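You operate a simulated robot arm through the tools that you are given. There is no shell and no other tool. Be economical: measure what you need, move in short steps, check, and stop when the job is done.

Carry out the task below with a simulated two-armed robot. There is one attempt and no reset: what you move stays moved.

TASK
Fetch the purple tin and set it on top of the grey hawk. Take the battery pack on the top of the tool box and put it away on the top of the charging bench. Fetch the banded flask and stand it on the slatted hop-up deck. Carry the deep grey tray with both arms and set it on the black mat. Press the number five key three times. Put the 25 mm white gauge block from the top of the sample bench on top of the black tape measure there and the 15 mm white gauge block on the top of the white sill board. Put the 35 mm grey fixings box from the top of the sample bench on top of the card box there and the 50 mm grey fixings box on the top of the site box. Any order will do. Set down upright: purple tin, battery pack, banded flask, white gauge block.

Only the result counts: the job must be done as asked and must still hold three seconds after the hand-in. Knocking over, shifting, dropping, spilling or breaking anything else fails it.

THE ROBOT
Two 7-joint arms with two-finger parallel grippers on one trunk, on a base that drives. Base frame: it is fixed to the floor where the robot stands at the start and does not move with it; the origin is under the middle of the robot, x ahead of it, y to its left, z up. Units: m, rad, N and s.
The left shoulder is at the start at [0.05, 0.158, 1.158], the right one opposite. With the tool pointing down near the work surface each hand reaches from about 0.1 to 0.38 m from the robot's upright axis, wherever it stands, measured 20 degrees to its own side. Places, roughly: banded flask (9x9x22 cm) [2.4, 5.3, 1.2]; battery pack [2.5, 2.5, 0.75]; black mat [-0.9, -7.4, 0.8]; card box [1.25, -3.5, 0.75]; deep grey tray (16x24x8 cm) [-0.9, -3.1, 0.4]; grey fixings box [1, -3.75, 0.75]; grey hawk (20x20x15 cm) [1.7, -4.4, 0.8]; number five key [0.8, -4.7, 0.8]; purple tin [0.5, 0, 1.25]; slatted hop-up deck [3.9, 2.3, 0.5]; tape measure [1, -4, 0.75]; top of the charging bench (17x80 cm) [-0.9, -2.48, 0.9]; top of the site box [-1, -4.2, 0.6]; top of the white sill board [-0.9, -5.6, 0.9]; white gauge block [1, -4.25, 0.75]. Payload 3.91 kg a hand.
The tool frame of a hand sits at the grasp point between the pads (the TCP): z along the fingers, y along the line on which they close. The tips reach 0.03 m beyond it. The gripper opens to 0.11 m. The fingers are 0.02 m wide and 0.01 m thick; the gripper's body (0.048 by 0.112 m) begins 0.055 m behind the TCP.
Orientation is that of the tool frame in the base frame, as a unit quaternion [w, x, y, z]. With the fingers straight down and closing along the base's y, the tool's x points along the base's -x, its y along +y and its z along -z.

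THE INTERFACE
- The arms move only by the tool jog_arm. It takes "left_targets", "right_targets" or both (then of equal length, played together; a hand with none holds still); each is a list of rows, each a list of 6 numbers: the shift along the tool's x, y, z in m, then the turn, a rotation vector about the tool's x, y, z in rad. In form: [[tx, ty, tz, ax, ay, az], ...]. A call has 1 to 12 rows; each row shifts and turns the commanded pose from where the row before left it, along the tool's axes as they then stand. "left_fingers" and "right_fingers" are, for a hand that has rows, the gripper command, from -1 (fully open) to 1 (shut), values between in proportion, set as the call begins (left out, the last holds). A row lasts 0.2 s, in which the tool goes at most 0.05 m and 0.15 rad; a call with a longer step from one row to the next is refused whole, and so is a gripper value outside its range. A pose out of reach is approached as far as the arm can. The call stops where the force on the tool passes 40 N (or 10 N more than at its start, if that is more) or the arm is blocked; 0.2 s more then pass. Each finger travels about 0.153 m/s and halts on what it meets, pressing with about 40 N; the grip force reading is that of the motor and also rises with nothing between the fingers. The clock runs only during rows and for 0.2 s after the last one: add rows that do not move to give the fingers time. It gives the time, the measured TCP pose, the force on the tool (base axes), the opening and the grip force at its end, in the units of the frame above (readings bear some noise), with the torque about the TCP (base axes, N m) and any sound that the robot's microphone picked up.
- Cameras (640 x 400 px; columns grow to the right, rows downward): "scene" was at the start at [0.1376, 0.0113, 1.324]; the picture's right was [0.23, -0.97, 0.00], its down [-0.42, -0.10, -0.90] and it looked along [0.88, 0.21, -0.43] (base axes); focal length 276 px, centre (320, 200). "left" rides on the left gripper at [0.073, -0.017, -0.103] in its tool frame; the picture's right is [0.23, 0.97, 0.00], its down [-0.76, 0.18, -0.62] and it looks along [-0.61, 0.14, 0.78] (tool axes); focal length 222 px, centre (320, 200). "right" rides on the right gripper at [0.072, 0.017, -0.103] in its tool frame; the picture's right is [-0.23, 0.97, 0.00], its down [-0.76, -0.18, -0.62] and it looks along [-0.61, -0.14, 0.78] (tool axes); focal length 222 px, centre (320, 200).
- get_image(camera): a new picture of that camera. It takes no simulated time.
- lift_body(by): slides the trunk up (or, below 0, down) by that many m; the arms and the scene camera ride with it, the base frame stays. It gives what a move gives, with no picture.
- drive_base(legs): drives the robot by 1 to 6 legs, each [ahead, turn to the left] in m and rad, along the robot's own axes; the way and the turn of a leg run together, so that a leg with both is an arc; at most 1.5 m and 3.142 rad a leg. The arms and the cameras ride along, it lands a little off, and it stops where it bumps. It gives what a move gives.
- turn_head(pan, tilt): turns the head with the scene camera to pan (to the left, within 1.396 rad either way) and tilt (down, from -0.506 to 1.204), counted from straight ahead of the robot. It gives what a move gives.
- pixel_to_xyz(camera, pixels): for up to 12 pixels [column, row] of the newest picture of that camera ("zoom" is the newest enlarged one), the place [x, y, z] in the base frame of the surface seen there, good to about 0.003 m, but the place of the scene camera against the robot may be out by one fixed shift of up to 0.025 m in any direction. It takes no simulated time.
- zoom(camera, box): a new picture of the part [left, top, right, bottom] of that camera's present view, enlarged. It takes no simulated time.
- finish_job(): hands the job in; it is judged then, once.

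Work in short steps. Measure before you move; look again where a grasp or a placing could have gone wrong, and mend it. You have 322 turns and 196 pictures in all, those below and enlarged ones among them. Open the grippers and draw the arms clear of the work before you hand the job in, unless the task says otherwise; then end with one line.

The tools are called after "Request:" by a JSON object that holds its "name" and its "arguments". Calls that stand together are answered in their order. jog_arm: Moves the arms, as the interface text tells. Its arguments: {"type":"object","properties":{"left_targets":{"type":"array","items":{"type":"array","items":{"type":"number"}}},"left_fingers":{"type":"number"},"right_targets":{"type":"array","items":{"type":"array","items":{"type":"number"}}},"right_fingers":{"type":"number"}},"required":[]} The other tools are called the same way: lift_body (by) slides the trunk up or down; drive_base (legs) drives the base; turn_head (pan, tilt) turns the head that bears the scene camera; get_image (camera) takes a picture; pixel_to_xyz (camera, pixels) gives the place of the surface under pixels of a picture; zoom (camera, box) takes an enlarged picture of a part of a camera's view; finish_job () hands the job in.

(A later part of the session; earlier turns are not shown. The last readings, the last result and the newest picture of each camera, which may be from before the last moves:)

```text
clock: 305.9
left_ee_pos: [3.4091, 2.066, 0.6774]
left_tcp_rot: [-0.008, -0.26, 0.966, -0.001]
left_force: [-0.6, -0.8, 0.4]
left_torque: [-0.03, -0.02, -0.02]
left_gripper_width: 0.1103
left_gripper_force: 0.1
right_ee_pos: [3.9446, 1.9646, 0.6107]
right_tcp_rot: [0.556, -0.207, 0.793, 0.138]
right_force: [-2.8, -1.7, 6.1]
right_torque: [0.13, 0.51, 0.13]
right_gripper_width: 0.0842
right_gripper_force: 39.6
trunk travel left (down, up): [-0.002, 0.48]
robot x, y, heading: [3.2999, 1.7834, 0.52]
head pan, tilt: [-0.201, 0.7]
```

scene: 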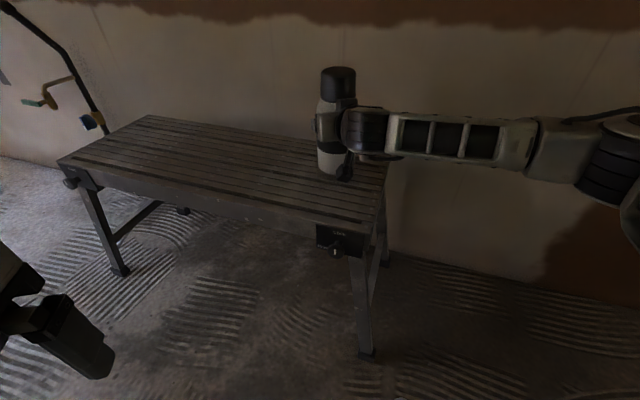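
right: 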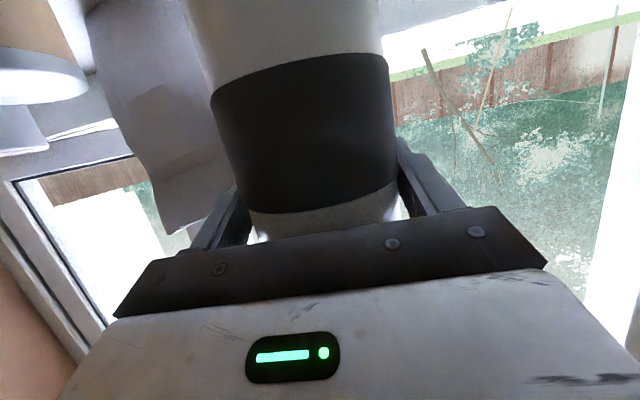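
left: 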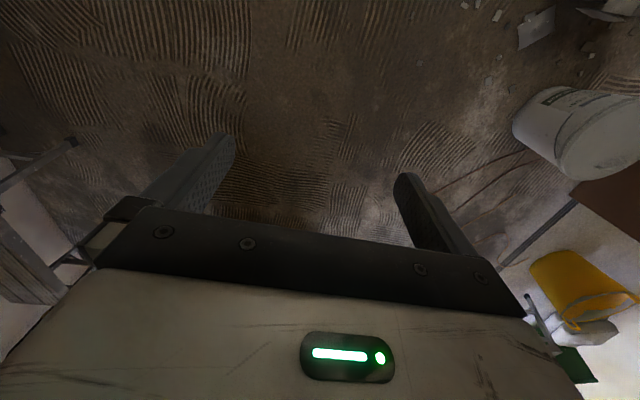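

The base touches the deck (upward force). The tilt is the same as at the grasp, so I open the fingers.

Request:
{"name": "jog_arm", "arguments": {"right_targets": [[0, 0, 0, 0, 0, 0], [0, 0, 0, 0, 0, 0], [0, 0, 0, 0, 0, 0]], "right_fingers": -1}}

Request:
{"name": "drive_base", "arguments": {"legs": [[-0.3, 0]]}}

Request:
{"name": "get_image", "arguments": {"camera": "scene"}}

```text
clock: 306.7
left_ee_pos: [3.4112, 2.0672, 0.6777]
left_tcp_rot: [-0.008, -0.261, 0.965, 0.001]
left_force: [-0.7, -0.5, -0.1]
left_torque: [-0.03, 0.01, -0.01]
left_gripper_width: 0.1098
left_gripper_force: 0.0
right_ee_pos: [3.9454, 1.9641, 0.6074]
right_tcp_rot: [0.555, -0.208, 0.794, 0.138]
right_force: [0.3, 0.2, 0.3]
right_torque: [0.0, -0.04, 0.01]
right_gripper_width: 0.11
right_gripper_force: 0.0
trunk travel left (down, up): [-0.002, 0.48]
robot x, y, heading: [3.3003, 1.7772, 0.516]
head pan, tilt: [-0.201, 0.7]
```

```text
clock: 308.8
left_ee_pos: [3.1449, 1.9152, 0.678]
left_tcp_rot: [-0.007, -0.258, 0.966, 0.0]
left_force: [0.2, -0.3, -0.1]
left_torque: [0.03, -0.01, 0.02]
left_gripper_width: 0.1101
left_gripper_force: 0.0
right_ee_pos: [3.6801, 1.8098, 0.6087]
right_tcp_rot: [0.555, -0.207, 0.794, 0.137]
right_force: [-0.5, 0.3, 0.2]
right_torque: [-0.01, -0.01, 0.01]
right_gripper_width: 0.1101
right_gripper_force: 0.1
trunk travel left (down, up): [-0.002, 0.48]
robot x, y, heading: [3.0311, 1.6295, 0.51]
head pan, tilt: [-0.201, 0.7]
```

```text
111 pictures are left
```

scene: 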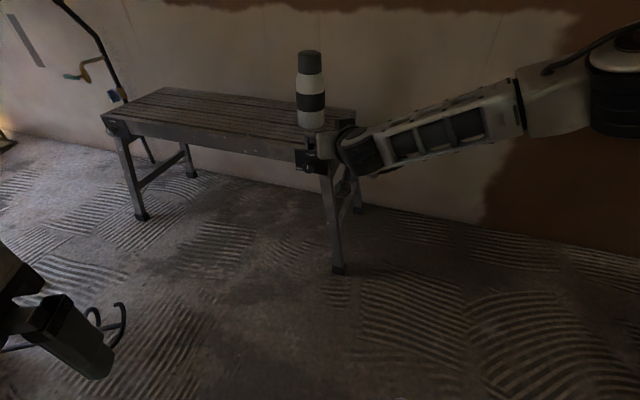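

The flask stands on the deck. Now the battery: I raise the trunk, straighten the right tool downward and drive to the south face of the tool box.

Request:
{"name": "lift_body", "arguments": {"by": 0.38}}

Request:
{"name": "jog_arm", "arguments": {"right_targets": [[0.015, 0, -0.04, 0, 0, 0], [0.015, 0, -0.04, 0, 0, 0], [0.015, 0, -0.04, 0, 0, 0], [0.015, 0, -0.04, 0, 0, 0], [0, 0, 0, 0, 0, 0]]}}

Request:
{"name": "drive_base", "arguments": {"legs": [[0, 2.2], [0.62, 0], [0, -1.14]]}}

Request:
{"name": "turn_head", "arguments": {"pan": 0, "tilt": 0.7}}

Request:
{"name": "get_image", "arguments": {"camera": "scene"}}

```text
clock: 312.4
left_ee_pos: [3.1448, 1.9152, 1.0591]
left_tcp_rot: [-0.008, -0.259, 0.966, 0.001]
left_force: [0.8, 0.1, -0.2]
left_torque: [0.0, -0.03, 0.01]
left_gripper_width: 0.1099
left_gripper_force: 0.0
right_ee_pos: [3.6789, 1.8092, 0.988]
right_tcp_rot: [0.555, -0.206, 0.794, 0.136]
right_force: [1.1, 0.2, 1.1]
right_torque: [-0.04, 0.01, -0.03]
right_gripper_width: 0.11
right_gripper_force: 0.1
trunk travel left (down, up): [-0.382, 0.1]
robot x, y, heading: [3.0311, 1.6292, 0.516]
head pan, tilt: [-0.201, 0.7]
```

```text
clock: 313.6
left_ee_pos: [3.1442, 1.9145, 1.0578]
left_tcp_rot: [-0.008, -0.26, 0.965, -0.001]
left_force: [1.1, 0.1, 0.1]
left_torque: [-0.02, 0.02, 0.0]
left_gripper_width: 0.1101
left_gripper_force: 0.1
right_ee_pos: [3.5245, 1.7361, 0.9941]
right_tcp_rot: [0.555, -0.205, 0.795, 0.135]
right_force: [0.0, -0.2, 0.2]
right_torque: [0.01, 0.02, 0.01]
right_gripper_width: 0.1103
right_gripper_force: 0.0
right hand out of reach, approached as far as the arm can: row 3
trunk travel left (down, up): [-0.382, 0.1]
robot x, y, heading: [3.0376, 1.629, 0.52]
head pan, tilt: [-0.201, 0.7]
```

```text
clock: 325.1
left_ee_pos: [2.276, 2.1485, 1.0587]
left_tcp_rot: [0.007, 0.708, -0.707, 0.003]
left_force: [0.4, -1.1, 0.2]
left_torque: [-0.03, 0.02, 0.03]
left_gripper_width: 0.1099
left_gripper_force: 0.1
right_ee_pos: [2.6197, 2.3921, 0.9945]
right_tcp_rot: [0.411, -0.578, 0.584, 0.395]
right_force: [0.9, 0.1, 1.1]
right_torque: [0.01, 0.03, -0.02]
right_gripper_width: 0.1101
right_gripper_force: 0.1
trunk travel left (down, up): [-0.382, 0.1]
robot x, y, heading: [2.4702, 1.9109, 1.567]
head pan, tilt: [-0.201, 0.7]
```

```text
clock: 325.8
left_ee_pos: [2.2775, 2.1468, 1.058]
left_tcp_rot: [0.007, 0.708, -0.706, 0.004]
left_force: [-0.4, 0.8, -0.3]
left_torque: [0.02, 0.01, 0.05]
left_gripper_width: 0.1102
left_gripper_force: 0.2
right_ee_pos: [2.6197, 2.39, 0.9942]
right_tcp_rot: [0.412, -0.577, 0.585, 0.395]
right_force: [0.7, -0.2, 0.0]
right_torque: [-0.03, -0.02, 0.02]
right_gripper_width: 0.1098
right_gripper_force: 0.0
trunk travel left (down, up): [-0.382, 0.1]
robot x, y, heading: [2.4687, 1.9108, 1.568]
head pan, tilt: [0.0, 0.7]
```

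```text
110 pictures are left
```

scene: 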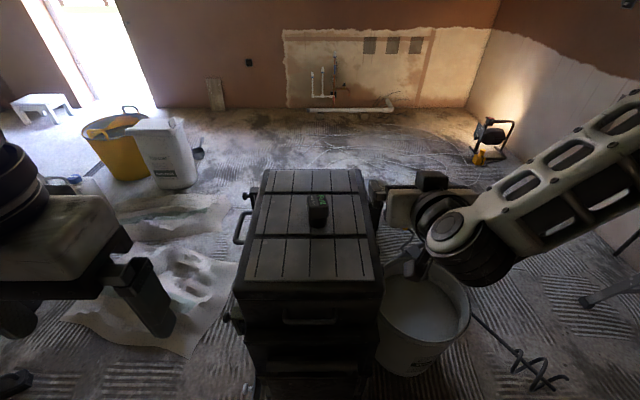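

The battery stands at (318,208) on the tool box. I zoom in and measure it and the box top.

Request:
{"name": "zoom", "arguments": {"camera": "scene", "box": [270, 170, 370, 240]}}

Request:
{"name": "pixel_to_xyz", "arguments": {"camera": "zoom", "pixels": [[310, 180], [310, 230], [310, 290], [240, 240], [360, 230], [240, 180], [360, 170], [310, 340], [500, 300], [200, 250], [310, 350], [300, 165]]}}

Request:
{"name": "pixel_to_xyz", "arguments": {"camera": "scene", "pixels": [[240, 290], [375, 285], [300, 285], [350, 170], [270, 175], [300, 230]]}}

```text
5.71 times, centred on (320, 205) of scene
```

zoom: 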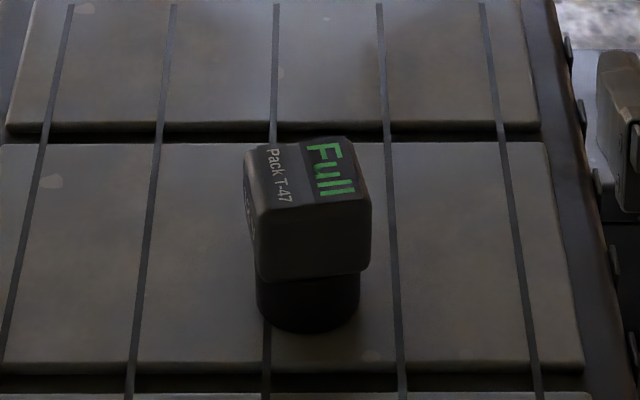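

```text
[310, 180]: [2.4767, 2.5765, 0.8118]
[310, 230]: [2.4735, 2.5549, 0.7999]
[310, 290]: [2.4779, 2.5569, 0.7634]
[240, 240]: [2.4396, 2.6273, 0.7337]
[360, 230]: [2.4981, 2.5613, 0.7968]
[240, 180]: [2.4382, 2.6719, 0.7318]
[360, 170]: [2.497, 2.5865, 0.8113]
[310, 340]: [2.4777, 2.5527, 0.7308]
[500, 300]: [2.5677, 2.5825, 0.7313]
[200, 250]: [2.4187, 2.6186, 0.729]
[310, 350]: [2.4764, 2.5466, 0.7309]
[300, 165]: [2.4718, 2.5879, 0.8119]
```

```text
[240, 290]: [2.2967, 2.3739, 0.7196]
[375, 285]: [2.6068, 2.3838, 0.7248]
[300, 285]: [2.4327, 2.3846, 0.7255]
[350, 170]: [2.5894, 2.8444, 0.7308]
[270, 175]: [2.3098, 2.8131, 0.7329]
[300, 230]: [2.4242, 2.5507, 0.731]
```

Battery: about 5 cm block, centre (2.463, 2.567), top z≈0.798. I drive 0.1 closer, pivot 0.15 left and tilt the right tool to 45°.

Request:
{"name": "drive_base", "arguments": {"legs": [[0.1, 0], [0, 0.15]]}}

Request:
{"name": "jog_arm", "arguments": {"right_targets": [[0, 0, 0, 0, 0.145, 0], [0, 0, 0, 0, 0.145, 0], [0, 0, 0, 0, 0.146, 0], [0, 0, 0, 0, 0, 0]]}}

Request:
{"name": "get_image", "arguments": {"camera": "right"}}

```text
clock: 327.1
left_ee_pos: [2.2769, 2.23, 1.0589]
left_tcp_rot: [0.007, 0.709, -0.706, 0.004]
left_force: [-0.4, 0.3, 0.1]
left_torque: [0.03, 0.01, -0.01]
left_gripper_width: 0.11
left_gripper_force: 0.0
right_ee_pos: [2.6198, 2.4741, 0.9941]
right_tcp_rot: [0.413, -0.576, 0.584, 0.394]
right_force: [0.2, -0.6, 0.4]
right_torque: [0.04, -0.02, 0.0]
right_gripper_width: 0.11
right_gripper_force: 0.0
trunk travel left (down, up): [-0.382, 0.1]
robot x, y, heading: [2.4715, 1.9906, 1.571]
head pan, tilt: [0.0, 0.7]
stopped in leg 1: the robot was blocked; the commanded pose is now the measured one
```

```text
clock: 328.1
left_ee_pos: [2.2769, 2.232, 1.0594]
left_tcp_rot: [0.007, 0.709, -0.705, 0.005]
left_force: [0.1, 0.4, -0.3]
left_torque: [0.01, -0.01, 0.01]
left_gripper_width: 0.1101
left_gripper_force: 0.1
right_ee_pos: [2.6204, 2.4743, 0.9939]
right_tcp_rot: [0.275, -0.649, 0.66, 0.26]
right_force: [-0.7, 0.1, 0.6]
right_torque: [0.01, -0.02, -0.01]
right_gripper_width: 0.1099
right_gripper_force: 0.1
trunk travel left (down, up): [-0.382, 0.1]
robot x, y, heading: [2.4681, 1.9948, 1.568]
head pan, tilt: [0.0, 0.7]
```

```text
108 pictures are left
```

right: 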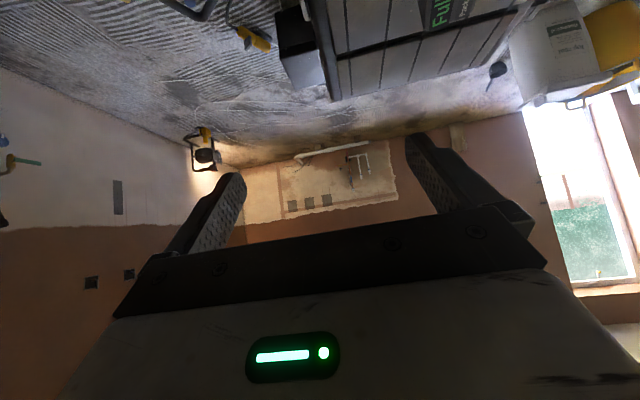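

It touched the tool box front, so I back off 2 cm and pivot 0.15 left; then move the hand toward the battery and re-measure with the wrist camera.

Request:
{"name": "drive_base", "arguments": {"legs": [[-0.02, 0], [0, 0.15]]}}

Request:
{"name": "jog_arm", "arguments": {"right_targets": [[0.02, 0.02, 0.01, 0, 0, 0], [0.02, 0.02, 0.01, 0, 0, 0], [0, 0, 0, 0, 0, 0]]}}

Request:
{"name": "get_image", "arguments": {"camera": "right"}}

```text
clock: 329.5
left_ee_pos: [2.2442, 2.182, 1.0579]
left_tcp_rot: [0.006, 0.759, -0.651, 0.006]
left_force: [-0.1, -0.2, -0.2]
left_torque: [-0.03, 0.0, 0.04]
left_gripper_width: 0.11
left_gripper_force: 0.1
right_ee_pos: [2.5479, 2.4726, 0.9942]
right_tcp_rot: [-0.256, 0.696, -0.61, -0.28]
right_force: [0.3, -0.8, 0.5]
right_torque: [0.02, 0.01, -0.01]
right_gripper_width: 0.1101
right_gripper_force: 0.1
trunk travel left (down, up): [-0.382, 0.1]
robot x, y, heading: [2.4712, 1.9765, 1.715]
head pan, tilt: [0.0, 0.7]
```

```text
clock: 330.3
left_ee_pos: [2.2441, 2.18, 1.0575]
left_tcp_rot: [0.007, 0.759, -0.651, 0.005]
left_force: [-0.2, -0.7, 0.3]
left_torque: [-0.04, 0.0, -0.04]
left_gripper_width: 0.11
left_gripper_force: 0.1
right_ee_pos: [2.5113, 2.4527, 0.9527]
right_tcp_rot: [-0.256, 0.696, -0.61, -0.281]
right_force: [0.2, 0.5, -0.5]
right_torque: [-0.02, 0.03, 0.0]
right_gripper_width: 0.1102
right_gripper_force: 0.1
trunk travel left (down, up): [-0.382, 0.1]
robot x, y, heading: [2.4681, 1.9762, 1.714]
head pan, tilt: [0.0, 0.7]
```

```text
107 pictures are left
```

right: 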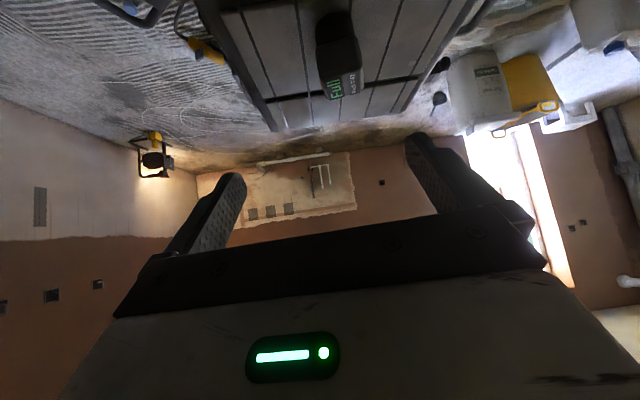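

The battery shows at (340,55). I measure it with this camera.

Request:
{"name": "zoom", "arguments": {"camera": "right", "box": [280, 0, 400, 110]}}

Request:
{"name": "pixel_to_xyz", "arguments": {"camera": "right", "pixels": [[340, 60], [322, 60], [360, 60], [330, 25], [345, 83], [328, 90], [358, 75], [340, 40], [300, 50], [320, 45], [355, 45]]}}

```text
3.64 times, centred on (340, 55) of right
```

zoom: 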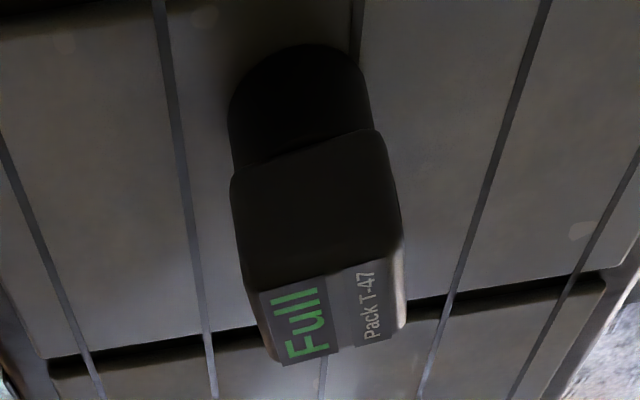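

```text
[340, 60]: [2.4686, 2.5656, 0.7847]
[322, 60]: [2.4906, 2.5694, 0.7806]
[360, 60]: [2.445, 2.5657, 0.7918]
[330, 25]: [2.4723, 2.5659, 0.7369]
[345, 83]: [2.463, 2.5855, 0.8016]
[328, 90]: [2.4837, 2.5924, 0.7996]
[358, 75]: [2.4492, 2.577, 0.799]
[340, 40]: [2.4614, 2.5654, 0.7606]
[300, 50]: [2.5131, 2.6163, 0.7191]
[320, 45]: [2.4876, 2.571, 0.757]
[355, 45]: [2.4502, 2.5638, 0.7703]
```

Block centre is (2.468, 2.588), top z 0.80, turned only slightly. I approach along the tool axis with the fingers straddling it.

Request:
{"name": "jog_arm", "arguments": {"right_targets": [[0.0095, 0.0117, 0.02, 0, 0, 0], [0.0095, 0.0116, 0.03, 0, 0, 0], [0.0095, 0, 0.04, 0, 0, 0], [0, 0, 0.04, 0, 0, 0], [0, 0, 0.04, 0, 0, 0], [0, 0, 0, 0, 0, 0]], "right_fingers": -0.6}}

Request:
{"name": "get_image", "arguments": {"camera": "right"}}

```text
clock: 331.7
left_ee_pos: [2.2439, 2.1821, 1.0583]
left_tcp_rot: [0.008, 0.76, -0.65, 0.006]
left_force: [0.3, 0.2, 0.7]
left_torque: [0.01, -0.03, -0.01]
left_gripper_width: 0.1102
left_gripper_force: 0.0
right_ee_pos: [2.4782, 2.5486, 0.8065]
right_tcp_rot: [-0.256, 0.695, -0.61, -0.28]
right_force: [0.1, 0.0, 0.5]
right_torque: [0.03, 0.01, 0.03]
right_gripper_width: 0.0881
right_gripper_force: 0.1
trunk travel left (down, up): [-0.382, 0.1]
robot x, y, heading: [2.4671, 1.9719, 1.716]
head pan, tilt: [0.0, 0.7]
```

```text
105 pictures are left
```

right: 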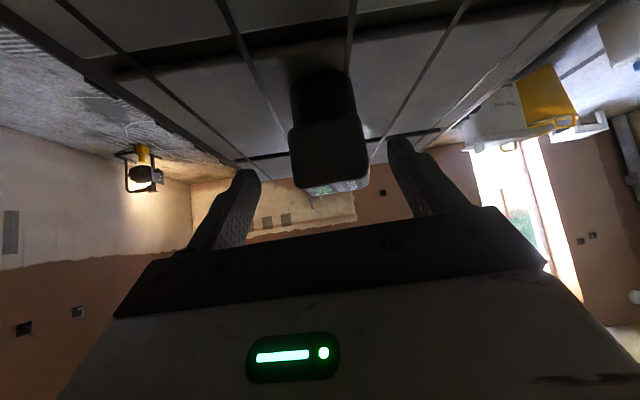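

Aligned. The last 5 cm along the tool axis, then close.

Request:
{"name": "jog_arm", "arguments": {"right_targets": [[-0.002, 0.002, 0.026, 0, 0, 0], [-0.002, 0.002, 0.026, 0, 0, 0], [0, 0, 0, 0, 0, 0]]}}

Request:
{"name": "jog_arm", "arguments": {"right_targets": [[0, 0, 0, 0, 0, 0], [0, 0, 0, 0, 0, 0], [0, 0, 0, 0, 0, 0], [0, 0, 0, 0, 0, 0]], "right_fingers": 1}}

Request:
{"name": "jog_arm", "arguments": {"right_targets": [[-0.0035, 0, -0.0035, 0, 0, 0], [-0.0035, 0, -0.0035, 0, 0, 0], [-0.007, 0, -0.007, 0, 0, 0], [-0.007, 0, -0.007, 0, 0, 0], [-0.007, 0, -0.007, 0, 0, 0], [-0.007, 0, -0.007, 0, 0, 0]]}}

Request:
{"name": "get_image", "arguments": {"camera": "right"}}

```text
clock: 332.5
left_ee_pos: [2.244, 2.1811, 1.0584]
left_tcp_rot: [0.007, 0.759, -0.652, 0.006]
left_force: [-0.7, -0.1, 0.3]
left_torque: [0.0, -0.01, 0.04]
left_gripper_width: 0.1104
left_gripper_force: 0.1
right_ee_pos: [2.468, 2.5861, 0.7759]
right_tcp_rot: [-0.256, 0.696, -0.61, -0.28]
right_force: [0.2, 0.4, -0.2]
right_torque: [0.02, 0.0, 0.01]
right_gripper_width: 0.088
right_gripper_force: 0.1
trunk travel left (down, up): [-0.382, 0.1]
robot x, y, heading: [2.4718, 1.9726, 1.715]
head pan, tilt: [0.0, 0.7]
```

```text
clock: 333.5
left_ee_pos: [2.2433, 2.1815, 1.0585]
left_tcp_rot: [0.007, 0.759, -0.651, 0.005]
left_force: [-0.2, 0.2, -0.8]
left_torque: [0.01, -0.01, -0.02]
left_gripper_width: 0.1099
left_gripper_force: 0.1
right_ee_pos: [2.4699, 2.5868, 0.776]
right_tcp_rot: [-0.257, 0.695, -0.61, -0.28]
right_force: [-2.1, -0.1, 1.1]
right_torque: [-0.04, 0.08, 0.02]
right_gripper_width: 0.0536
right_gripper_force: 39.8
trunk travel left (down, up): [-0.382, 0.1]
robot x, y, heading: [2.4704, 1.9749, 1.719]
head pan, tilt: [0.0, 0.7]
```

```text
clock: 334.9
left_ee_pos: [2.2444, 2.1808, 1.057]
left_tcp_rot: [0.007, 0.76, -0.65, 0.005]
left_force: [-0.2, -0.2, 0.5]
left_torque: [-0.01, 0.0, 0.0]
left_gripper_width: 0.1099
left_gripper_force: 0.1
right_ee_pos: [2.4683, 2.5865, 0.8266]
right_tcp_rot: [-0.256, 0.696, -0.61, -0.28]
right_force: [-0.8, -0.7, -3.0]
right_torque: [0.0, 0.0, 0.01]
right_gripper_width: 0.0539
right_gripper_force: 39.5
trunk travel left (down, up): [-0.382, 0.1]
robot x, y, heading: [2.4678, 1.9719, 1.719]
head pan, tilt: [0.0, 0.7]
```

```text
104 pictures are left
```

right: 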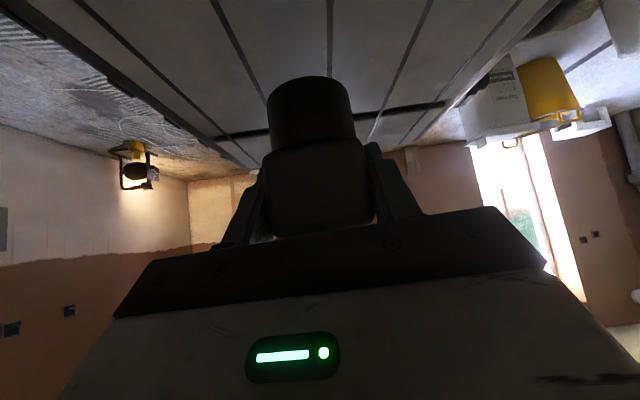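

The battery is held (0.3 kg), its base 0.057 below the TCP. I raise the trunk, back off, draw the hand in, and turn south.

Request:
{"name": "lift_body", "arguments": {"by": 0.098}}

Request:
{"name": "drive_base", "arguments": {"legs": [[-0.4, 0]]}}

Request:
{"name": "jog_arm", "arguments": {"right_targets": [[0.015, -0.01, -0.035, 0, 0, 0], [0.015, -0.01, -0.035, 0, 0, 0], [0.015, -0.01, -0.035, 0, 0, 0], [0.015, -0.01, -0.035, 0, 0, 0], [0.0, 0, 0, 0, 0, 0]]}}

Request:
{"name": "drive_base", "arguments": {"legs": [[0, 1.5], [0, 1.5]]}}

```text
clock: 336.2
left_ee_pos: [2.2451, 2.1813, 1.1567]
left_tcp_rot: [0.008, 0.759, -0.651, 0.006]
left_force: [-0.3, -0.3, -1.0]
left_torque: [0.0, -0.02, 0.01]
left_gripper_width: 0.11
left_gripper_force: 0.0
right_ee_pos: [2.4684, 2.5872, 0.9231]
right_tcp_rot: [-0.257, 0.696, -0.61, -0.28]
right_force: [0.4, -1.1, -3.1]
right_torque: [-0.02, -0.01, 0.02]
right_gripper_width: 0.0538
right_gripper_force: 40.1
trunk travel left (down, up): [-0.48, 0.002]
robot x, y, heading: [2.4681, 1.9734, 1.709]
head pan, tilt: [0.0, 0.7]
```

```text
clock: 338.6
left_ee_pos: [2.3003, 1.8005, 1.1561]
left_tcp_rot: [0.006, 0.756, -0.654, 0.006]
left_force: [0.4, -0.4, -0.2]
left_torque: [-0.03, 0.02, 0.01]
left_gripper_width: 0.11
left_gripper_force: 0.0
right_ee_pos: [2.5287, 2.2042, 0.9234]
right_tcp_rot: [-0.257, 0.692, -0.614, -0.278]
right_force: [-0.2, -1.2, -2.4]
right_torque: [0.0, -0.02, -0.04]
right_gripper_width: 0.0538
right_gripper_force: 39.4
trunk travel left (down, up): [-0.48, 0.002]
robot x, y, heading: [2.5227, 1.5923, 1.708]
head pan, tilt: [0.0, 0.7]
```

```text
clock: 339.8
left_ee_pos: [2.299, 1.8008, 1.1554]
left_tcp_rot: [0.007, 0.756, -0.654, 0.005]
left_force: [-0.5, 0.0, -0.5]
left_torque: [-0.02, 0.01, 0.01]
left_gripper_width: 0.11
left_gripper_force: 0.0
right_ee_pos: [2.5811, 2.0685, 0.9844]
right_tcp_rot: [-0.258, 0.692, -0.614, -0.278]
right_force: [0.0, 0.9, -3.5]
right_torque: [-0.01, -0.02, 0.02]
right_gripper_width: 0.0539
right_gripper_force: 39.9
trunk travel left (down, up): [-0.48, 0.002]
robot x, y, heading: [2.5177, 1.5935, 1.704]
head pan, tilt: [0.0, 0.7]
```

```text
clock: 347.6
left_ee_pos: [2.7236, 1.3621, 1.1569]
left_tcp_rot: [-0.006, 0.692, 0.722, 0.006]
left_force: [-0.3, 0.4, 0.1]
left_torque: [0.0, 0.03, 0.04]
left_gripper_width: 0.1104
left_gripper_force: 0.1
right_ee_pos: [2.4157, 1.1237, 0.9846]
right_tcp_rot: [0.264, 0.649, 0.66, -0.272]
right_force: [0.9, -1.1, -3.9]
right_torque: [0.02, 0.03, 0.0]
right_gripper_width: 0.0538
right_gripper_force: 40.1
trunk travel left (down, up): [-0.48, 0.002]
robot x, y, heading: [2.5212, 1.5925, -1.541]
head pan, tilt: [0.0, 0.7]
```

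I drive south to y≈-2.68 and turn west toward the opening.

Request:
{"name": "drive_base", "arguments": {"legs": [[0, -0.06], [1.5, 0], [1.5, 0], [1.28, 0], [0, -1.54]]}}

Request:
{"name": "turn_head", "arguments": {"pan": 0, "tilt": 0.5}}

Request:
{"name": "get_image", "arguments": {"camera": "scene"}}

```text
clock: 372.3
left_ee_pos: [2.3358, -2.8989, 1.1558]
left_tcp_rot: [0.001, 0.999, 0.046, 0.008]
left_force: [-0.5, 0.5, 0.0]
left_torque: [0.0, 0.0, 0.02]
left_gripper_width: 0.1099
left_gripper_force: 0.0
right_ee_pos: [2.0846, -2.6034, 0.9845]
right_tcp_rot: [0.004, 0.924, 0.031, -0.38]
right_force: [0.3, 0.9, -2.5]
right_torque: [0.01, -0.05, -0.01]
right_gripper_width: 0.0538
right_gripper_force: 39.7
trunk travel left (down, up): [-0.48, 0.002]
robot x, y, heading: [2.5576, -2.6863, -3.06]
head pan, tilt: [0.0, 0.7]
```

```text
clock: 373.0
left_ee_pos: [2.3358, -2.8993, 1.1561]
left_tcp_rot: [0.001, 0.999, 0.046, 0.008]
left_force: [0.8, -0.2, 0.0]
left_torque: [0.02, 0.04, -0.01]
left_gripper_width: 0.1099
left_gripper_force: 0.1
right_ee_pos: [2.0831, -2.6023, 0.9836]
right_tcp_rot: [0.005, 0.925, 0.032, -0.378]
right_force: [0.6, -0.3, -3.0]
right_torque: [0.0, -0.03, 0.03]
right_gripper_width: 0.0536
right_gripper_force: 40.2
trunk travel left (down, up): [-0.48, 0.002]
robot x, y, heading: [2.5536, -2.6881, -3.059]
head pan, tilt: [0.0, 0.499]
```

```text
103 pictures are left
```

scene: 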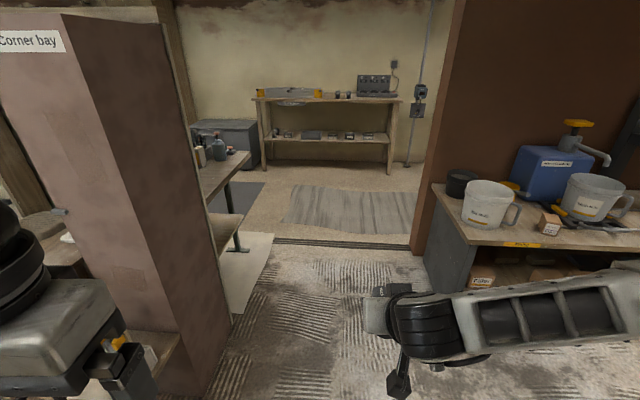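

The charging bench is straight ahead through the opening. I check the bench on the right, then trim the heading and drive through.

Request:
{"name": "pixel_to_xyz", "arguments": {"camera": "scene", "pixels": [[437, 190], [425, 290], [470, 330], [225, 315], [205, 250], [350, 170], [255, 100], [400, 102], [375, 85], [330, 98], [260, 170], [640, 260]]}}

Request:
{"name": "zoom", "arguments": {"camera": "scene", "box": [240, 60, 440, 185]}}

```text
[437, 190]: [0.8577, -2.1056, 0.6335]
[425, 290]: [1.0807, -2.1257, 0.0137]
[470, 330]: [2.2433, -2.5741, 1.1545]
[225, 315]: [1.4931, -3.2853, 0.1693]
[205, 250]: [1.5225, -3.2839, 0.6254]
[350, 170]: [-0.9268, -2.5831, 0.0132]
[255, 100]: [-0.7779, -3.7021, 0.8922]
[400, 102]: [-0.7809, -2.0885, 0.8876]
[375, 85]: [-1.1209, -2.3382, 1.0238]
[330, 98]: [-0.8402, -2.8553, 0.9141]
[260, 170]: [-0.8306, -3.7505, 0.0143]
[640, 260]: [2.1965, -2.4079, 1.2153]
```

```text
3.20 times, centred on (340, 122) of scene
```

zoom: 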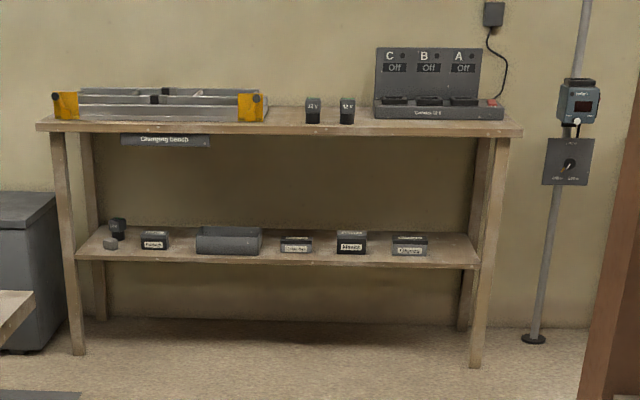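

The bench top's front strip is free between the spare batteries and the charger. I drive through to x≈-0.2.

Request:
{"name": "drive_base", "arguments": {"legs": [[0, -0.08], [1.4, 0], [1.3, 0]]}}

Request:
{"name": "turn_head", "arguments": {"pan": 0, "tilt": 0.6}}

Request:
{"name": "get_image", "arguments": {"camera": "scene"}}

```text
clock: 386.4
left_ee_pos: [-0.3125, -2.982, 1.1561]
left_tcp_rot: [0.001, 1.0, 0.026, 0.009]
left_force: [0.0, 0.5, -0.4]
left_torque: [0.06, 0.06, 0.01]
left_gripper_width: 0.1099
left_gripper_force: 0.1
right_ee_pos: [-0.5539, -2.6767, 0.9829]
right_tcp_rot: [-0.003, 0.925, 0.014, -0.379]
right_force: [0.3, 0.4, -2.9]
right_torque: [0.01, -0.04, 0.01]
right_gripper_width: 0.0536
right_gripper_force: 40.2
trunk travel left (down, up): [-0.48, 0.002]
robot x, y, heading: [-0.0825, -2.776, -3.099]
head pan, tilt: [0.0, 0.499]
```

```text
clock: 387.0
left_ee_pos: [-0.313, -2.9814, 1.1563]
left_tcp_rot: [0.001, 1.0, 0.026, 0.009]
left_force: [-0.2, -0.3, -0.5]
left_torque: [0.02, 0.02, 0.01]
left_gripper_width: 0.1099
left_gripper_force: 0.0
right_ee_pos: [-0.5532, -2.6768, 0.9834]
right_tcp_rot: [-0.002, 0.926, 0.015, -0.378]
right_force: [0.2, -0.4, -2.9]
right_torque: [0.02, -0.03, -0.01]
right_gripper_width: 0.0538
right_gripper_force: 40.1
trunk travel left (down, up): [-0.48, 0.002]
robot x, y, heading: [-0.0843, -2.7819, -3.093]
head pan, tilt: [0.0, 0.6]
```

```text
101 pictures are left
```

scene: 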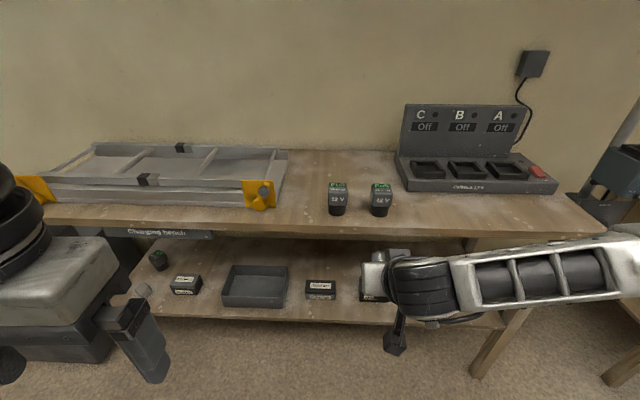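

I measure free bench spots beside the two spare batteries and in front of the charger.

Request:
{"name": "pixel_to_xyz", "arguments": {"camera": "scene", "pixels": [[337, 212], [380, 212], [430, 215], [480, 215], [420, 190], [555, 192], [430, 232], [560, 228], [300, 190], [270, 205], [360, 190]]}}

```text
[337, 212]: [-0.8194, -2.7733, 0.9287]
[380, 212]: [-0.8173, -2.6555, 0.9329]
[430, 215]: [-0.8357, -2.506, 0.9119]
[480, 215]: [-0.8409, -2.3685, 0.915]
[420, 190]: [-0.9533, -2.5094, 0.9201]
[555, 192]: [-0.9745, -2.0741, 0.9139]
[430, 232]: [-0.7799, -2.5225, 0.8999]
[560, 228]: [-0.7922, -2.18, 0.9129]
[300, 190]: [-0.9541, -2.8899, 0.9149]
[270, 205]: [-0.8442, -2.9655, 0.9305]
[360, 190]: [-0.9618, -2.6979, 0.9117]
```

Target spot: (-0.865, -2.53) in front of the charger, bench top z≈0.899. I pivot right 0.2 and drive 0.34 so the battery comes over it.

Request:
{"name": "drive_base", "arguments": {"legs": [[0, -0.197], [0.34, 0]]}}

Request:
{"name": "get_image", "arguments": {"camera": "scene"}}

```text
clock: 390.0
left_ee_pos: [-0.6871, -2.8724, 1.156]
left_tcp_rot: [0.002, 0.997, -0.081, 0.008]
left_force: [-0.1, 0.6, 0.2]
left_torque: [-0.06, 0.01, 0.0]
left_gripper_width: 0.1101
left_gripper_force: 0.1
right_ee_pos: [-0.8565, -2.5233, 0.9837]
right_tcp_rot: [-0.043, 0.922, -0.085, -0.377]
right_force: [0.0, -0.4, -3.8]
right_torque: [-0.02, -0.05, 0.03]
right_gripper_width: 0.0541
right_gripper_force: 40.3
trunk travel left (down, up): [-0.48, 0.002]
robot x, y, heading: [-0.4187, -2.7223, 2.971]
head pan, tilt: [0.0, 0.6]
```

```text
100 pictures are left
```

scene: 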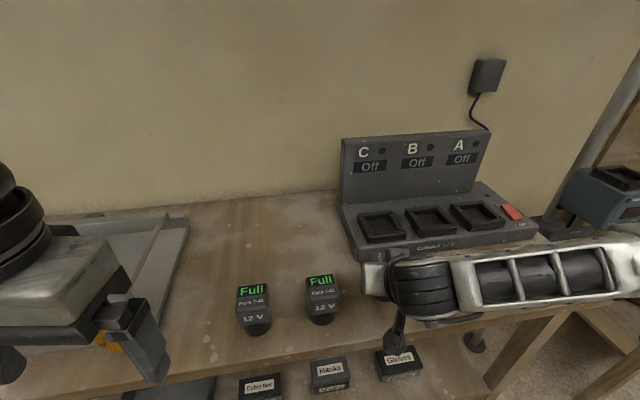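

In place over the free strip. I lower in small steps until it touches.

Request:
{"name": "jog_arm", "arguments": {"right_targets": [[0.0057, 0, 0.0057, 0, 0, 0], [0.0057, 0, 0.0057, 0, 0, 0], [0.0028, 0, 0.0028, 0, 0, 0]]}}

Request:
{"name": "jog_arm", "arguments": {"right_targets": [[0.0028, 0, 0.0028, 0, 0, 0], [0.0021, 0, 0.0021, 0, 0, 0]]}}

```text
clock: 390.8
left_ee_pos: [-0.6857, -2.8718, 1.1566]
left_tcp_rot: [0.003, 0.997, -0.08, 0.008]
left_force: [0.0, 0.3, -0.3]
left_torque: [0.03, 0.0, -0.01]
left_gripper_width: 0.1102
left_gripper_force: 0.0
right_ee_pos: [-0.8574, -2.5222, 0.964]
right_tcp_rot: [-0.043, 0.921, -0.085, -0.377]
right_force: [-0.4, -1.0, -3.0]
right_torque: [-0.01, -0.01, 0.0]
right_gripper_width: 0.0542
right_gripper_force: 40.3
trunk travel left (down, up): [-0.48, 0.002]
robot x, y, heading: [-0.417, -2.7228, 2.971]
head pan, tilt: [0.0, 0.6]
```

```text
clock: 391.4
left_ee_pos: [-0.6852, -2.8728, 1.1569]
left_tcp_rot: [0.003, 0.997, -0.079, 0.009]
left_force: [0.4, 0.0, -0.1]
left_torque: [-0.04, 0.0, 0.0]
left_gripper_width: 0.1098
left_gripper_force: 0.0
right_ee_pos: [-0.8575, -2.523, 0.9567]
right_tcp_rot: [-0.041, 0.921, -0.085, -0.379]
right_force: [2.8, 1.1, 5.8]
right_torque: [-0.19, -0.1, 0.06]
right_gripper_width: 0.0536
right_gripper_force: 40.5
trunk travel left (down, up): [-0.48, 0.002]
robot x, y, heading: [-0.4212, -2.7278, 2.971]
head pan, tilt: [0.0, 0.6]
```

Contact. I open the fingers moderately and withdraw along the tool axis.

Request:
{"name": "jog_arm", "arguments": {"right_targets": [[0, 0, 0, 0, 0, 0], [0, 0, 0, 0, 0, 0], [0, 0, 0, 0, 0, 0]], "right_fingers": -0.6}}

Request:
{"name": "jog_arm", "arguments": {"right_targets": [[0, 0, -0.03, 0, 0, 0], [0, 0, -0.04, 0, 0, 0], [0, 0, -0.04, 0, 0, 0], [0, 0, -0.04, 0, 0, 0]]}}

Request:
{"name": "drive_base", "arguments": {"legs": [[-0.25, 0]]}}

Request:
{"name": "get_image", "arguments": {"camera": "scene"}}

```text
clock: 392.2
left_ee_pos: [-0.6861, -2.8711, 1.1569]
left_tcp_rot: [0.002, 0.997, -0.081, 0.008]
left_force: [0.5, 0.2, 0.0]
left_torque: [0.03, 0.0, -0.02]
left_gripper_width: 0.1099
left_gripper_force: 0.0
right_ee_pos: [-0.8573, -2.5226, 0.9563]
right_tcp_rot: [-0.043, 0.921, -0.085, -0.377]
right_force: [0.3, -0.3, 0.2]
right_torque: [0.0, -0.05, -0.05]
right_gripper_width: 0.0883
right_gripper_force: 0.1
trunk travel left (down, up): [-0.48, 0.002]
robot x, y, heading: [-0.4197, -2.72, 2.97]
head pan, tilt: [0.0, 0.6]
```

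```text
clock: 393.2
left_ee_pos: [-0.6852, -2.8716, 1.1553]
left_tcp_rot: [0.002, 0.997, -0.081, 0.008]
left_force: [0.0, -0.4, -0.1]
left_torque: [0.02, 0.03, -0.03]
left_gripper_width: 0.1101
left_gripper_force: 0.1
right_ee_pos: [-0.7639, -2.5463, 1.0624]
right_tcp_rot: [-0.043, 0.921, -0.084, -0.377]
right_force: [0.3, -0.5, 0.9]
right_torque: [0.0, 0.04, -0.01]
right_gripper_width: 0.0882
right_gripper_force: 0.1
right hand out of reach, approached as far as the arm can: row 4
trunk travel left (down, up): [-0.48, 0.002]
robot x, y, heading: [-0.4178, -2.7266, 2.968]
head pan, tilt: [0.0, 0.6]
```

```text
clock: 395.0
left_ee_pos: [-0.4412, -2.9131, 1.1569]
left_tcp_rot: [0.003, 0.997, -0.083, 0.008]
left_force: [0.1, 0.1, 0.3]
left_torque: [-0.01, 0.01, 0.02]
left_gripper_width: 0.1103
left_gripper_force: 0.0
right_ee_pos: [-0.5191, -2.5851, 1.0627]
right_tcp_rot: [-0.045, 0.921, -0.088, -0.376]
right_force: [0.2, 0.8, 0.5]
right_torque: [0.03, 0.03, -0.03]
right_gripper_width: 0.088
right_gripper_force: 0.0
trunk travel left (down, up): [-0.48, 0.002]
robot x, y, heading: [-0.1728, -2.764, 2.963]
head pan, tilt: [0.0, 0.6]
```

```text
99 pictures are left
```

scene: 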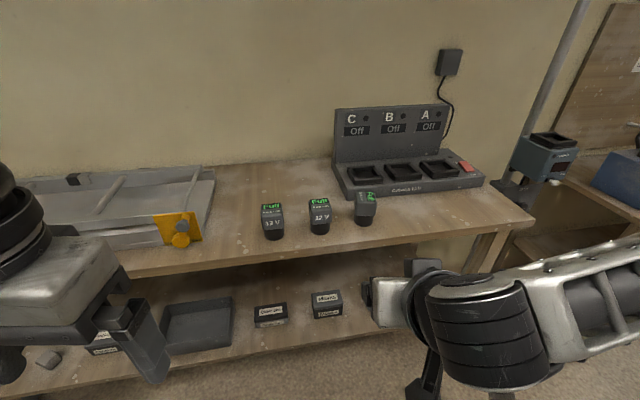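

The battery stands on the bench. Now the sample bench: I drive to about (0.05, -3.6), face it (east) and look.

Request:
{"name": "drive_base", "arguments": {"legs": [[0, 2.0], [0.9, 0], [0, 1.32]]}}

Request:
{"name": "turn_head", "arguments": {"pan": 0, "tilt": 0.55}}

Request:
{"name": "get_image", "arguments": {"camera": "scene"}}

```text
clock: 407.8
left_ee_pos: [0.2864, -3.4651, 1.1552]
left_tcp_rot: [-0.009, 0.011, 1.0, 0.002]
left_force: [0.0, 0.2, 0.3]
left_torque: [0.02, 0.0, 0.05]
left_gripper_width: 0.11
left_gripper_force: 0.2
right_ee_pos: [0.4082, -3.7765, 1.0617]
right_tcp_rot: [0.379, 0.02, 0.925, -0.017]
right_force: [0.2, 0.1, 0.1]
right_torque: [0.03, -0.02, -0.02]
right_gripper_width: 0.0882
right_gripper_force: 0.0
trunk travel left (down, up): [-0.48, 0.002]
robot x, y, heading: [0.044, -3.653, -0.034]
head pan, tilt: [0.0, 0.6]
```

```text
clock: 408.5
left_ee_pos: [0.2863, -3.4652, 1.1569]
left_tcp_rot: [-0.009, 0.01, 1.0, 0.002]
left_force: [0.2, -1.2, -0.1]
left_torque: [0.0, -0.04, 0.01]
left_gripper_width: 0.11
left_gripper_force: 0.1
right_ee_pos: [0.4072, -3.776, 1.0609]
right_tcp_rot: [0.378, 0.02, 0.925, -0.017]
right_force: [-0.6, 0.5, -0.6]
right_torque: [-0.02, 0.03, -0.02]
right_gripper_width: 0.0881
right_gripper_force: 0.0
trunk travel left (down, up): [-0.48, 0.002]
robot x, y, heading: [0.0447, -3.6496, -0.033]
head pan, tilt: [0.0, 0.55]
```

```text
98 pictures are left
```

scene: 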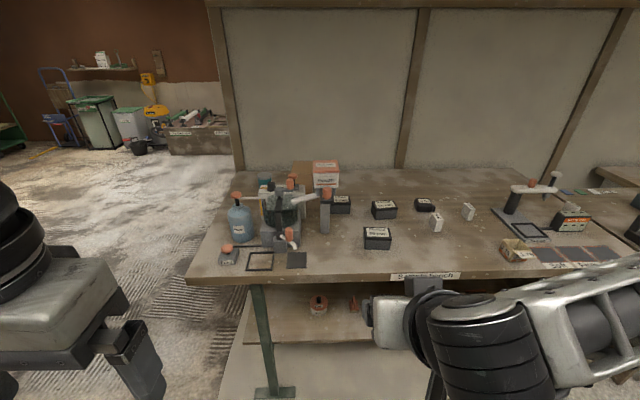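

Request:
{"name": "zoom", "arguments": {"camera": "scene", "box": [220, 150, 500, 290]}}

Request:
{"name": "pixel_to_xyz", "arguments": {"camera": "scene", "pixels": [[325, 180], [325, 163], [343, 200], [383, 205], [376, 232], [424, 201], [436, 218], [469, 208], [200, 275], [400, 272], [330, 215], [376, 248]]}}

```text
2.29 times, centred on (360, 220) of scene
```

zoom: 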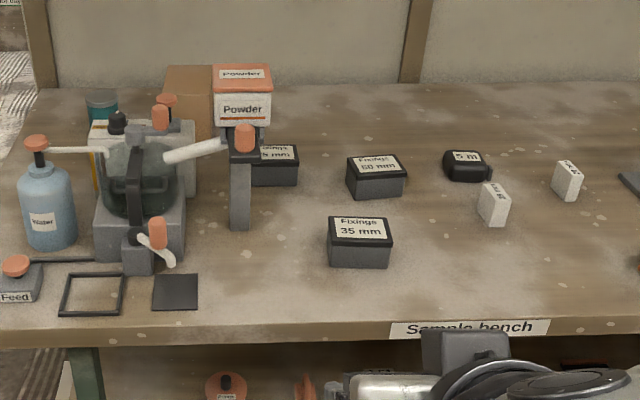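

```text
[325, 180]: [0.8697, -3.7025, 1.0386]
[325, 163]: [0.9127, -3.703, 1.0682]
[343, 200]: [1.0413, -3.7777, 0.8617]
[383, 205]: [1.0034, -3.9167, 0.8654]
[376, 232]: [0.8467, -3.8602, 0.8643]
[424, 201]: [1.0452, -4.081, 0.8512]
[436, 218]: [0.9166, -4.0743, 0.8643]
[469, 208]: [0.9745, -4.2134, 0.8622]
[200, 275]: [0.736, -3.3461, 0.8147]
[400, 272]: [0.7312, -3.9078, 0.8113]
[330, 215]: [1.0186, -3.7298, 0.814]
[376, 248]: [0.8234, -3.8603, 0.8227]
```

I need the labels and the card box's surroundings; I zoom in further on two parts.

Request:
{"name": "zoom", "arguments": {"camera": "scene", "box": [280, 150, 400, 260]}}

Request:
{"name": "zoom", "arguments": {"camera": "scene", "box": [400, 180, 500, 250]}}

```text
3.64 times, centred on (340, 205) of scene
```

zoom: 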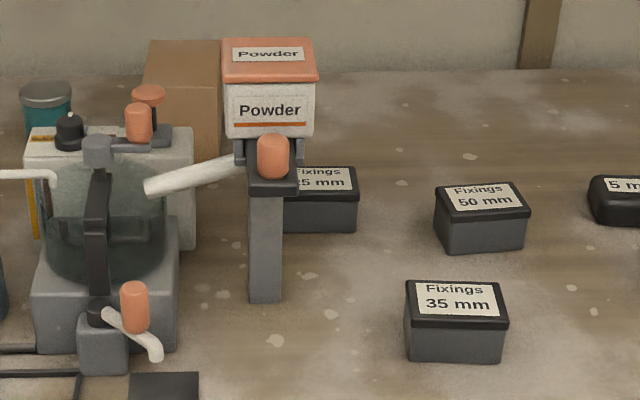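

```text
5.71 times, centred on (450, 215) of scene
```

zoom: 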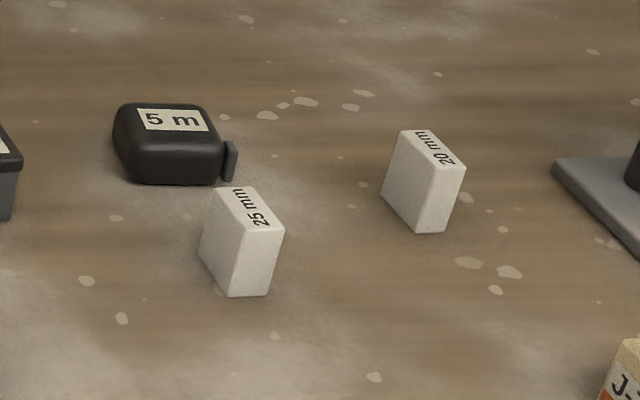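

The 25 mm and a 20 mm gauge block are seen; the 15 mm one isn't yet. I pan right along the bench.

Request:
{"name": "turn_head", "arguments": {"pan": -0.6, "tilt": 0.5}}

Request:
{"name": "get_image", "arguments": {"camera": "scene"}}

```text
clock: 409.5
left_ee_pos: [0.2847, -3.4638, 1.156]
left_tcp_rot: [-0.01, 0.01, 1.0, 0.002]
left_force: [0.2, 0.5, 1.2]
left_torque: [-0.02, 0.0, -0.01]
left_gripper_width: 0.1098
left_gripper_force: 0.0
right_ee_pos: [0.4092, -3.7764, 1.0613]
right_tcp_rot: [0.378, 0.021, 0.925, -0.017]
right_force: [0.1, -0.1, 1.0]
right_torque: [0.03, 0.0, -0.01]
right_gripper_width: 0.088
right_gripper_force: 0.0
trunk travel left (down, up): [-0.48, 0.002]
robot x, y, heading: [0.0418, -3.6505, -0.035]
head pan, tilt: [-0.6, 0.499]
```

```text
94 pictures are left
```

scene: 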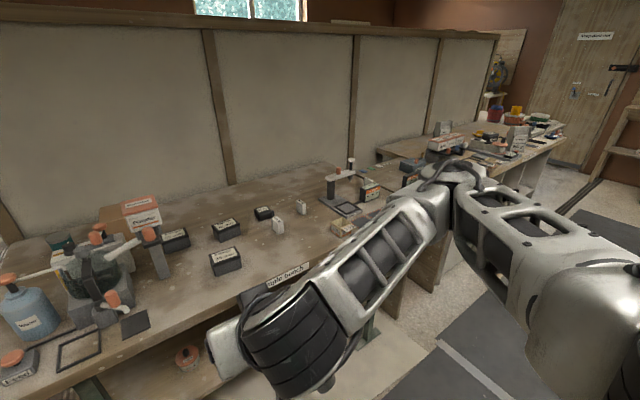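

I drive to about (0.3, -4.05), facing the bench, for a closer view of the blocks.

Request:
{"name": "drive_base", "arguments": {"legs": [[0, -0.97], [0.47, 0], [0, 1.0]]}}

Request:
{"name": "turn_head", "arguments": {"pan": 0, "tilt": 0.75}}

Request:
{"name": "get_image", "arguments": {"camera": "scene"}}

```text
clock: 417.4
left_ee_pos: [0.5287, -3.8743, 1.1564]
left_tcp_rot: [-0.008, 0.017, 1.0, 0.003]
left_force: [0.2, -0.2, 0.1]
left_torque: [-0.02, 0.02, -0.03]
left_gripper_width: 0.1101
left_gripper_force: 0.0
right_ee_pos: [0.6464, -4.1886, 1.0616]
right_tcp_rot: [0.378, 0.026, 0.925, -0.02]
right_force: [0.0, 0.3, -0.1]
right_torque: [-0.03, 0.01, 0.01]
right_gripper_width: 0.0881
right_gripper_force: 0.1
trunk travel left (down, up): [-0.48, 0.002]
robot x, y, heading: [0.2853, -4.0562, -0.039]
head pan, tilt: [-0.6, 0.499]
```

```text
clock: 418.4
left_ee_pos: [0.5289, -3.8749, 1.1562]
left_tcp_rot: [-0.009, 0.017, 1.0, 0.002]
left_force: [0.7, 0.3, -0.8]
left_torque: [0.0, 0.01, 0.03]
left_gripper_width: 0.1099
left_gripper_force: 0.0
right_ee_pos: [0.6482, -4.1876, 1.0612]
right_tcp_rot: [0.378, 0.026, 0.925, -0.02]
right_force: [0.4, -0.6, -0.2]
right_torque: [-0.02, -0.02, 0.03]
right_gripper_width: 0.0879
right_gripper_force: 0.1
trunk travel left (down, up): [-0.48, 0.002]
robot x, y, heading: [0.2892, -4.0597, -0.04]
head pan, tilt: [0.0, 0.75]
```

```text
93 pictures are left
```

scene: 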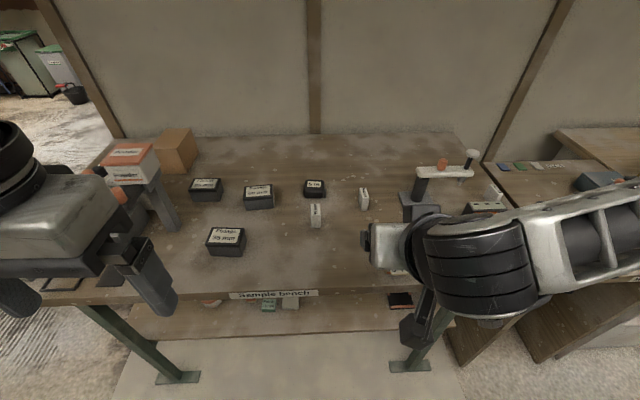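

I zoom in on the right part of the bench to search for the 15 mm block.

Request:
{"name": "zoom", "arguments": {"camera": "scene", "box": [280, 130, 540, 280]}}

```text
2.46 times, centred on (410, 205) of scene
```

zoom: 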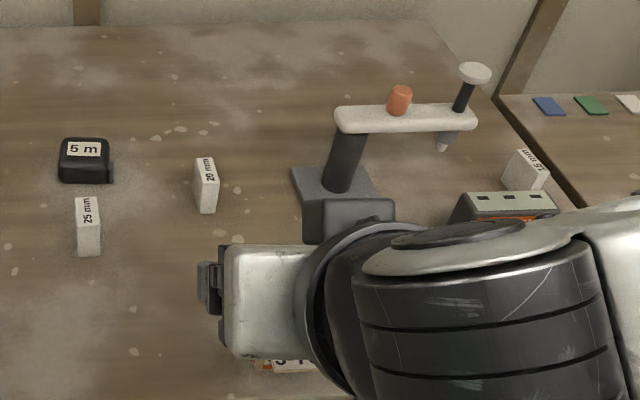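

The 15 mm block stands at zoom (525,170), behind a small meter. I measure all items here.

Request:
{"name": "pixel_to_xyz", "arguments": {"camera": "zoom", "pixels": [[525, 160], [525, 180], [545, 180], [505, 180], [515, 205], [430, 115], [340, 200], [85, 147], [85, 175], [110, 170], [88, 205], [88, 240]]}}

Request:
{"name": "pixel_to_xyz", "arguments": {"camera": "scene", "pixels": [[227, 235], [258, 190], [206, 183], [178, 135], [165, 145], [190, 145], [130, 150], [155, 190], [168, 230], [228, 255], [258, 206], [270, 290]]}}

```text
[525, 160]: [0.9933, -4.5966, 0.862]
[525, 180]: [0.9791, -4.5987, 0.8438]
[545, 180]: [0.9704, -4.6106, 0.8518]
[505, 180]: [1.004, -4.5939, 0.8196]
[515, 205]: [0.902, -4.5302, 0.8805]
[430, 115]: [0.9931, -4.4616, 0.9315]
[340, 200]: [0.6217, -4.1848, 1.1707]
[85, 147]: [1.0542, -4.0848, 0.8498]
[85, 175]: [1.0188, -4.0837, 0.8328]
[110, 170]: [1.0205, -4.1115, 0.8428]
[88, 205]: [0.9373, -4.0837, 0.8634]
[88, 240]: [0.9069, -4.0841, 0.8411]
```

```text
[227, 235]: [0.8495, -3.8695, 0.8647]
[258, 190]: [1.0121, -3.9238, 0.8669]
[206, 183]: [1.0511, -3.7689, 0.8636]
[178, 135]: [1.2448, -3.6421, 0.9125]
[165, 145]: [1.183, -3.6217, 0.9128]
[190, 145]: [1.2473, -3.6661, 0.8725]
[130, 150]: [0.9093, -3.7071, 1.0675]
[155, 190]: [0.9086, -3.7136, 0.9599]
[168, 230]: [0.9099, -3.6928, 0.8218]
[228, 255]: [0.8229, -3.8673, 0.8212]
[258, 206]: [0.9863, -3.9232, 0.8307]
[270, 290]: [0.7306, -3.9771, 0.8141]
```

All found: 15 mm block at about (0.975, -4.59), 25 mm at (0.92, -4.07), tape at (1.03, -4.07), boxes 35 at (0.84, -3.86), 50 at (1.0, -3.91), card box top z≈0.90 at (1.21, -3.6). I shift the base to (0.38, -3.94) for the 25 mm block and lower the trunk a bit.

Request:
{"name": "drive_base", "arguments": {"legs": [[0, 0.94], [0.15, 0], [0, -0.87]]}}

Request:
{"name": "lift_body", "arguments": {"by": -0.1}}

Request:
{"name": "get_image", "arguments": {"camera": "right"}}

```text
clock: 424.4
left_ee_pos: [0.6122, -3.7437, 1.1554]
left_tcp_rot: [-0.009, -0.012, 1.0, 0.001]
left_force: [0.0, -0.4, -0.7]
left_torque: [0.03, -0.02, 0.01]
left_gripper_width: 0.1101
left_gripper_force: 0.1
right_ee_pos: [0.7491, -4.0504, 1.0606]
right_tcp_rot: [0.378, -0.001, 0.926, -0.008]
right_force: [0.2, -0.3, -0.3]
right_torque: [0.0, -0.02, 0.0]
right_gripper_width: 0.0882
right_gripper_force: 0.1
trunk travel left (down, up): [-0.48, 0.002]
robot x, y, heading: [0.3773, -3.9379, 0.015]
head pan, tilt: [0.0, 0.75]
```

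```text
clock: 425.8
left_ee_pos: [0.6139, -3.7426, 1.056]
left_tcp_rot: [-0.009, -0.012, 1.0, 0.002]
left_force: [0.4, -0.8, -0.6]
left_torque: [0.03, -0.02, 0.01]
left_gripper_width: 0.1098
left_gripper_force: 0.1
right_ee_pos: [0.7498, -4.0508, 0.961]
right_tcp_rot: [0.379, 0.0, 0.925, -0.008]
right_force: [-0.5, -0.3, 0.1]
right_torque: [-0.03, 0.0, 0.02]
right_gripper_width: 0.0881
right_gripper_force: 0.0
trunk travel left (down, up): [-0.38, 0.102]
robot x, y, heading: [0.3806, -3.9396, 0.013]
head pan, tilt: [0.0, 0.75]
```

```text
91 pictures are left
```

right: 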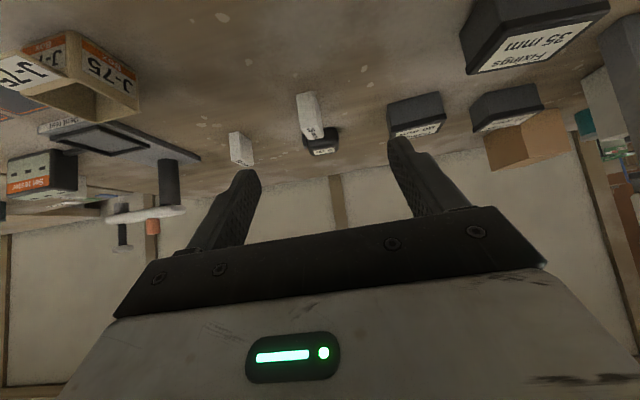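

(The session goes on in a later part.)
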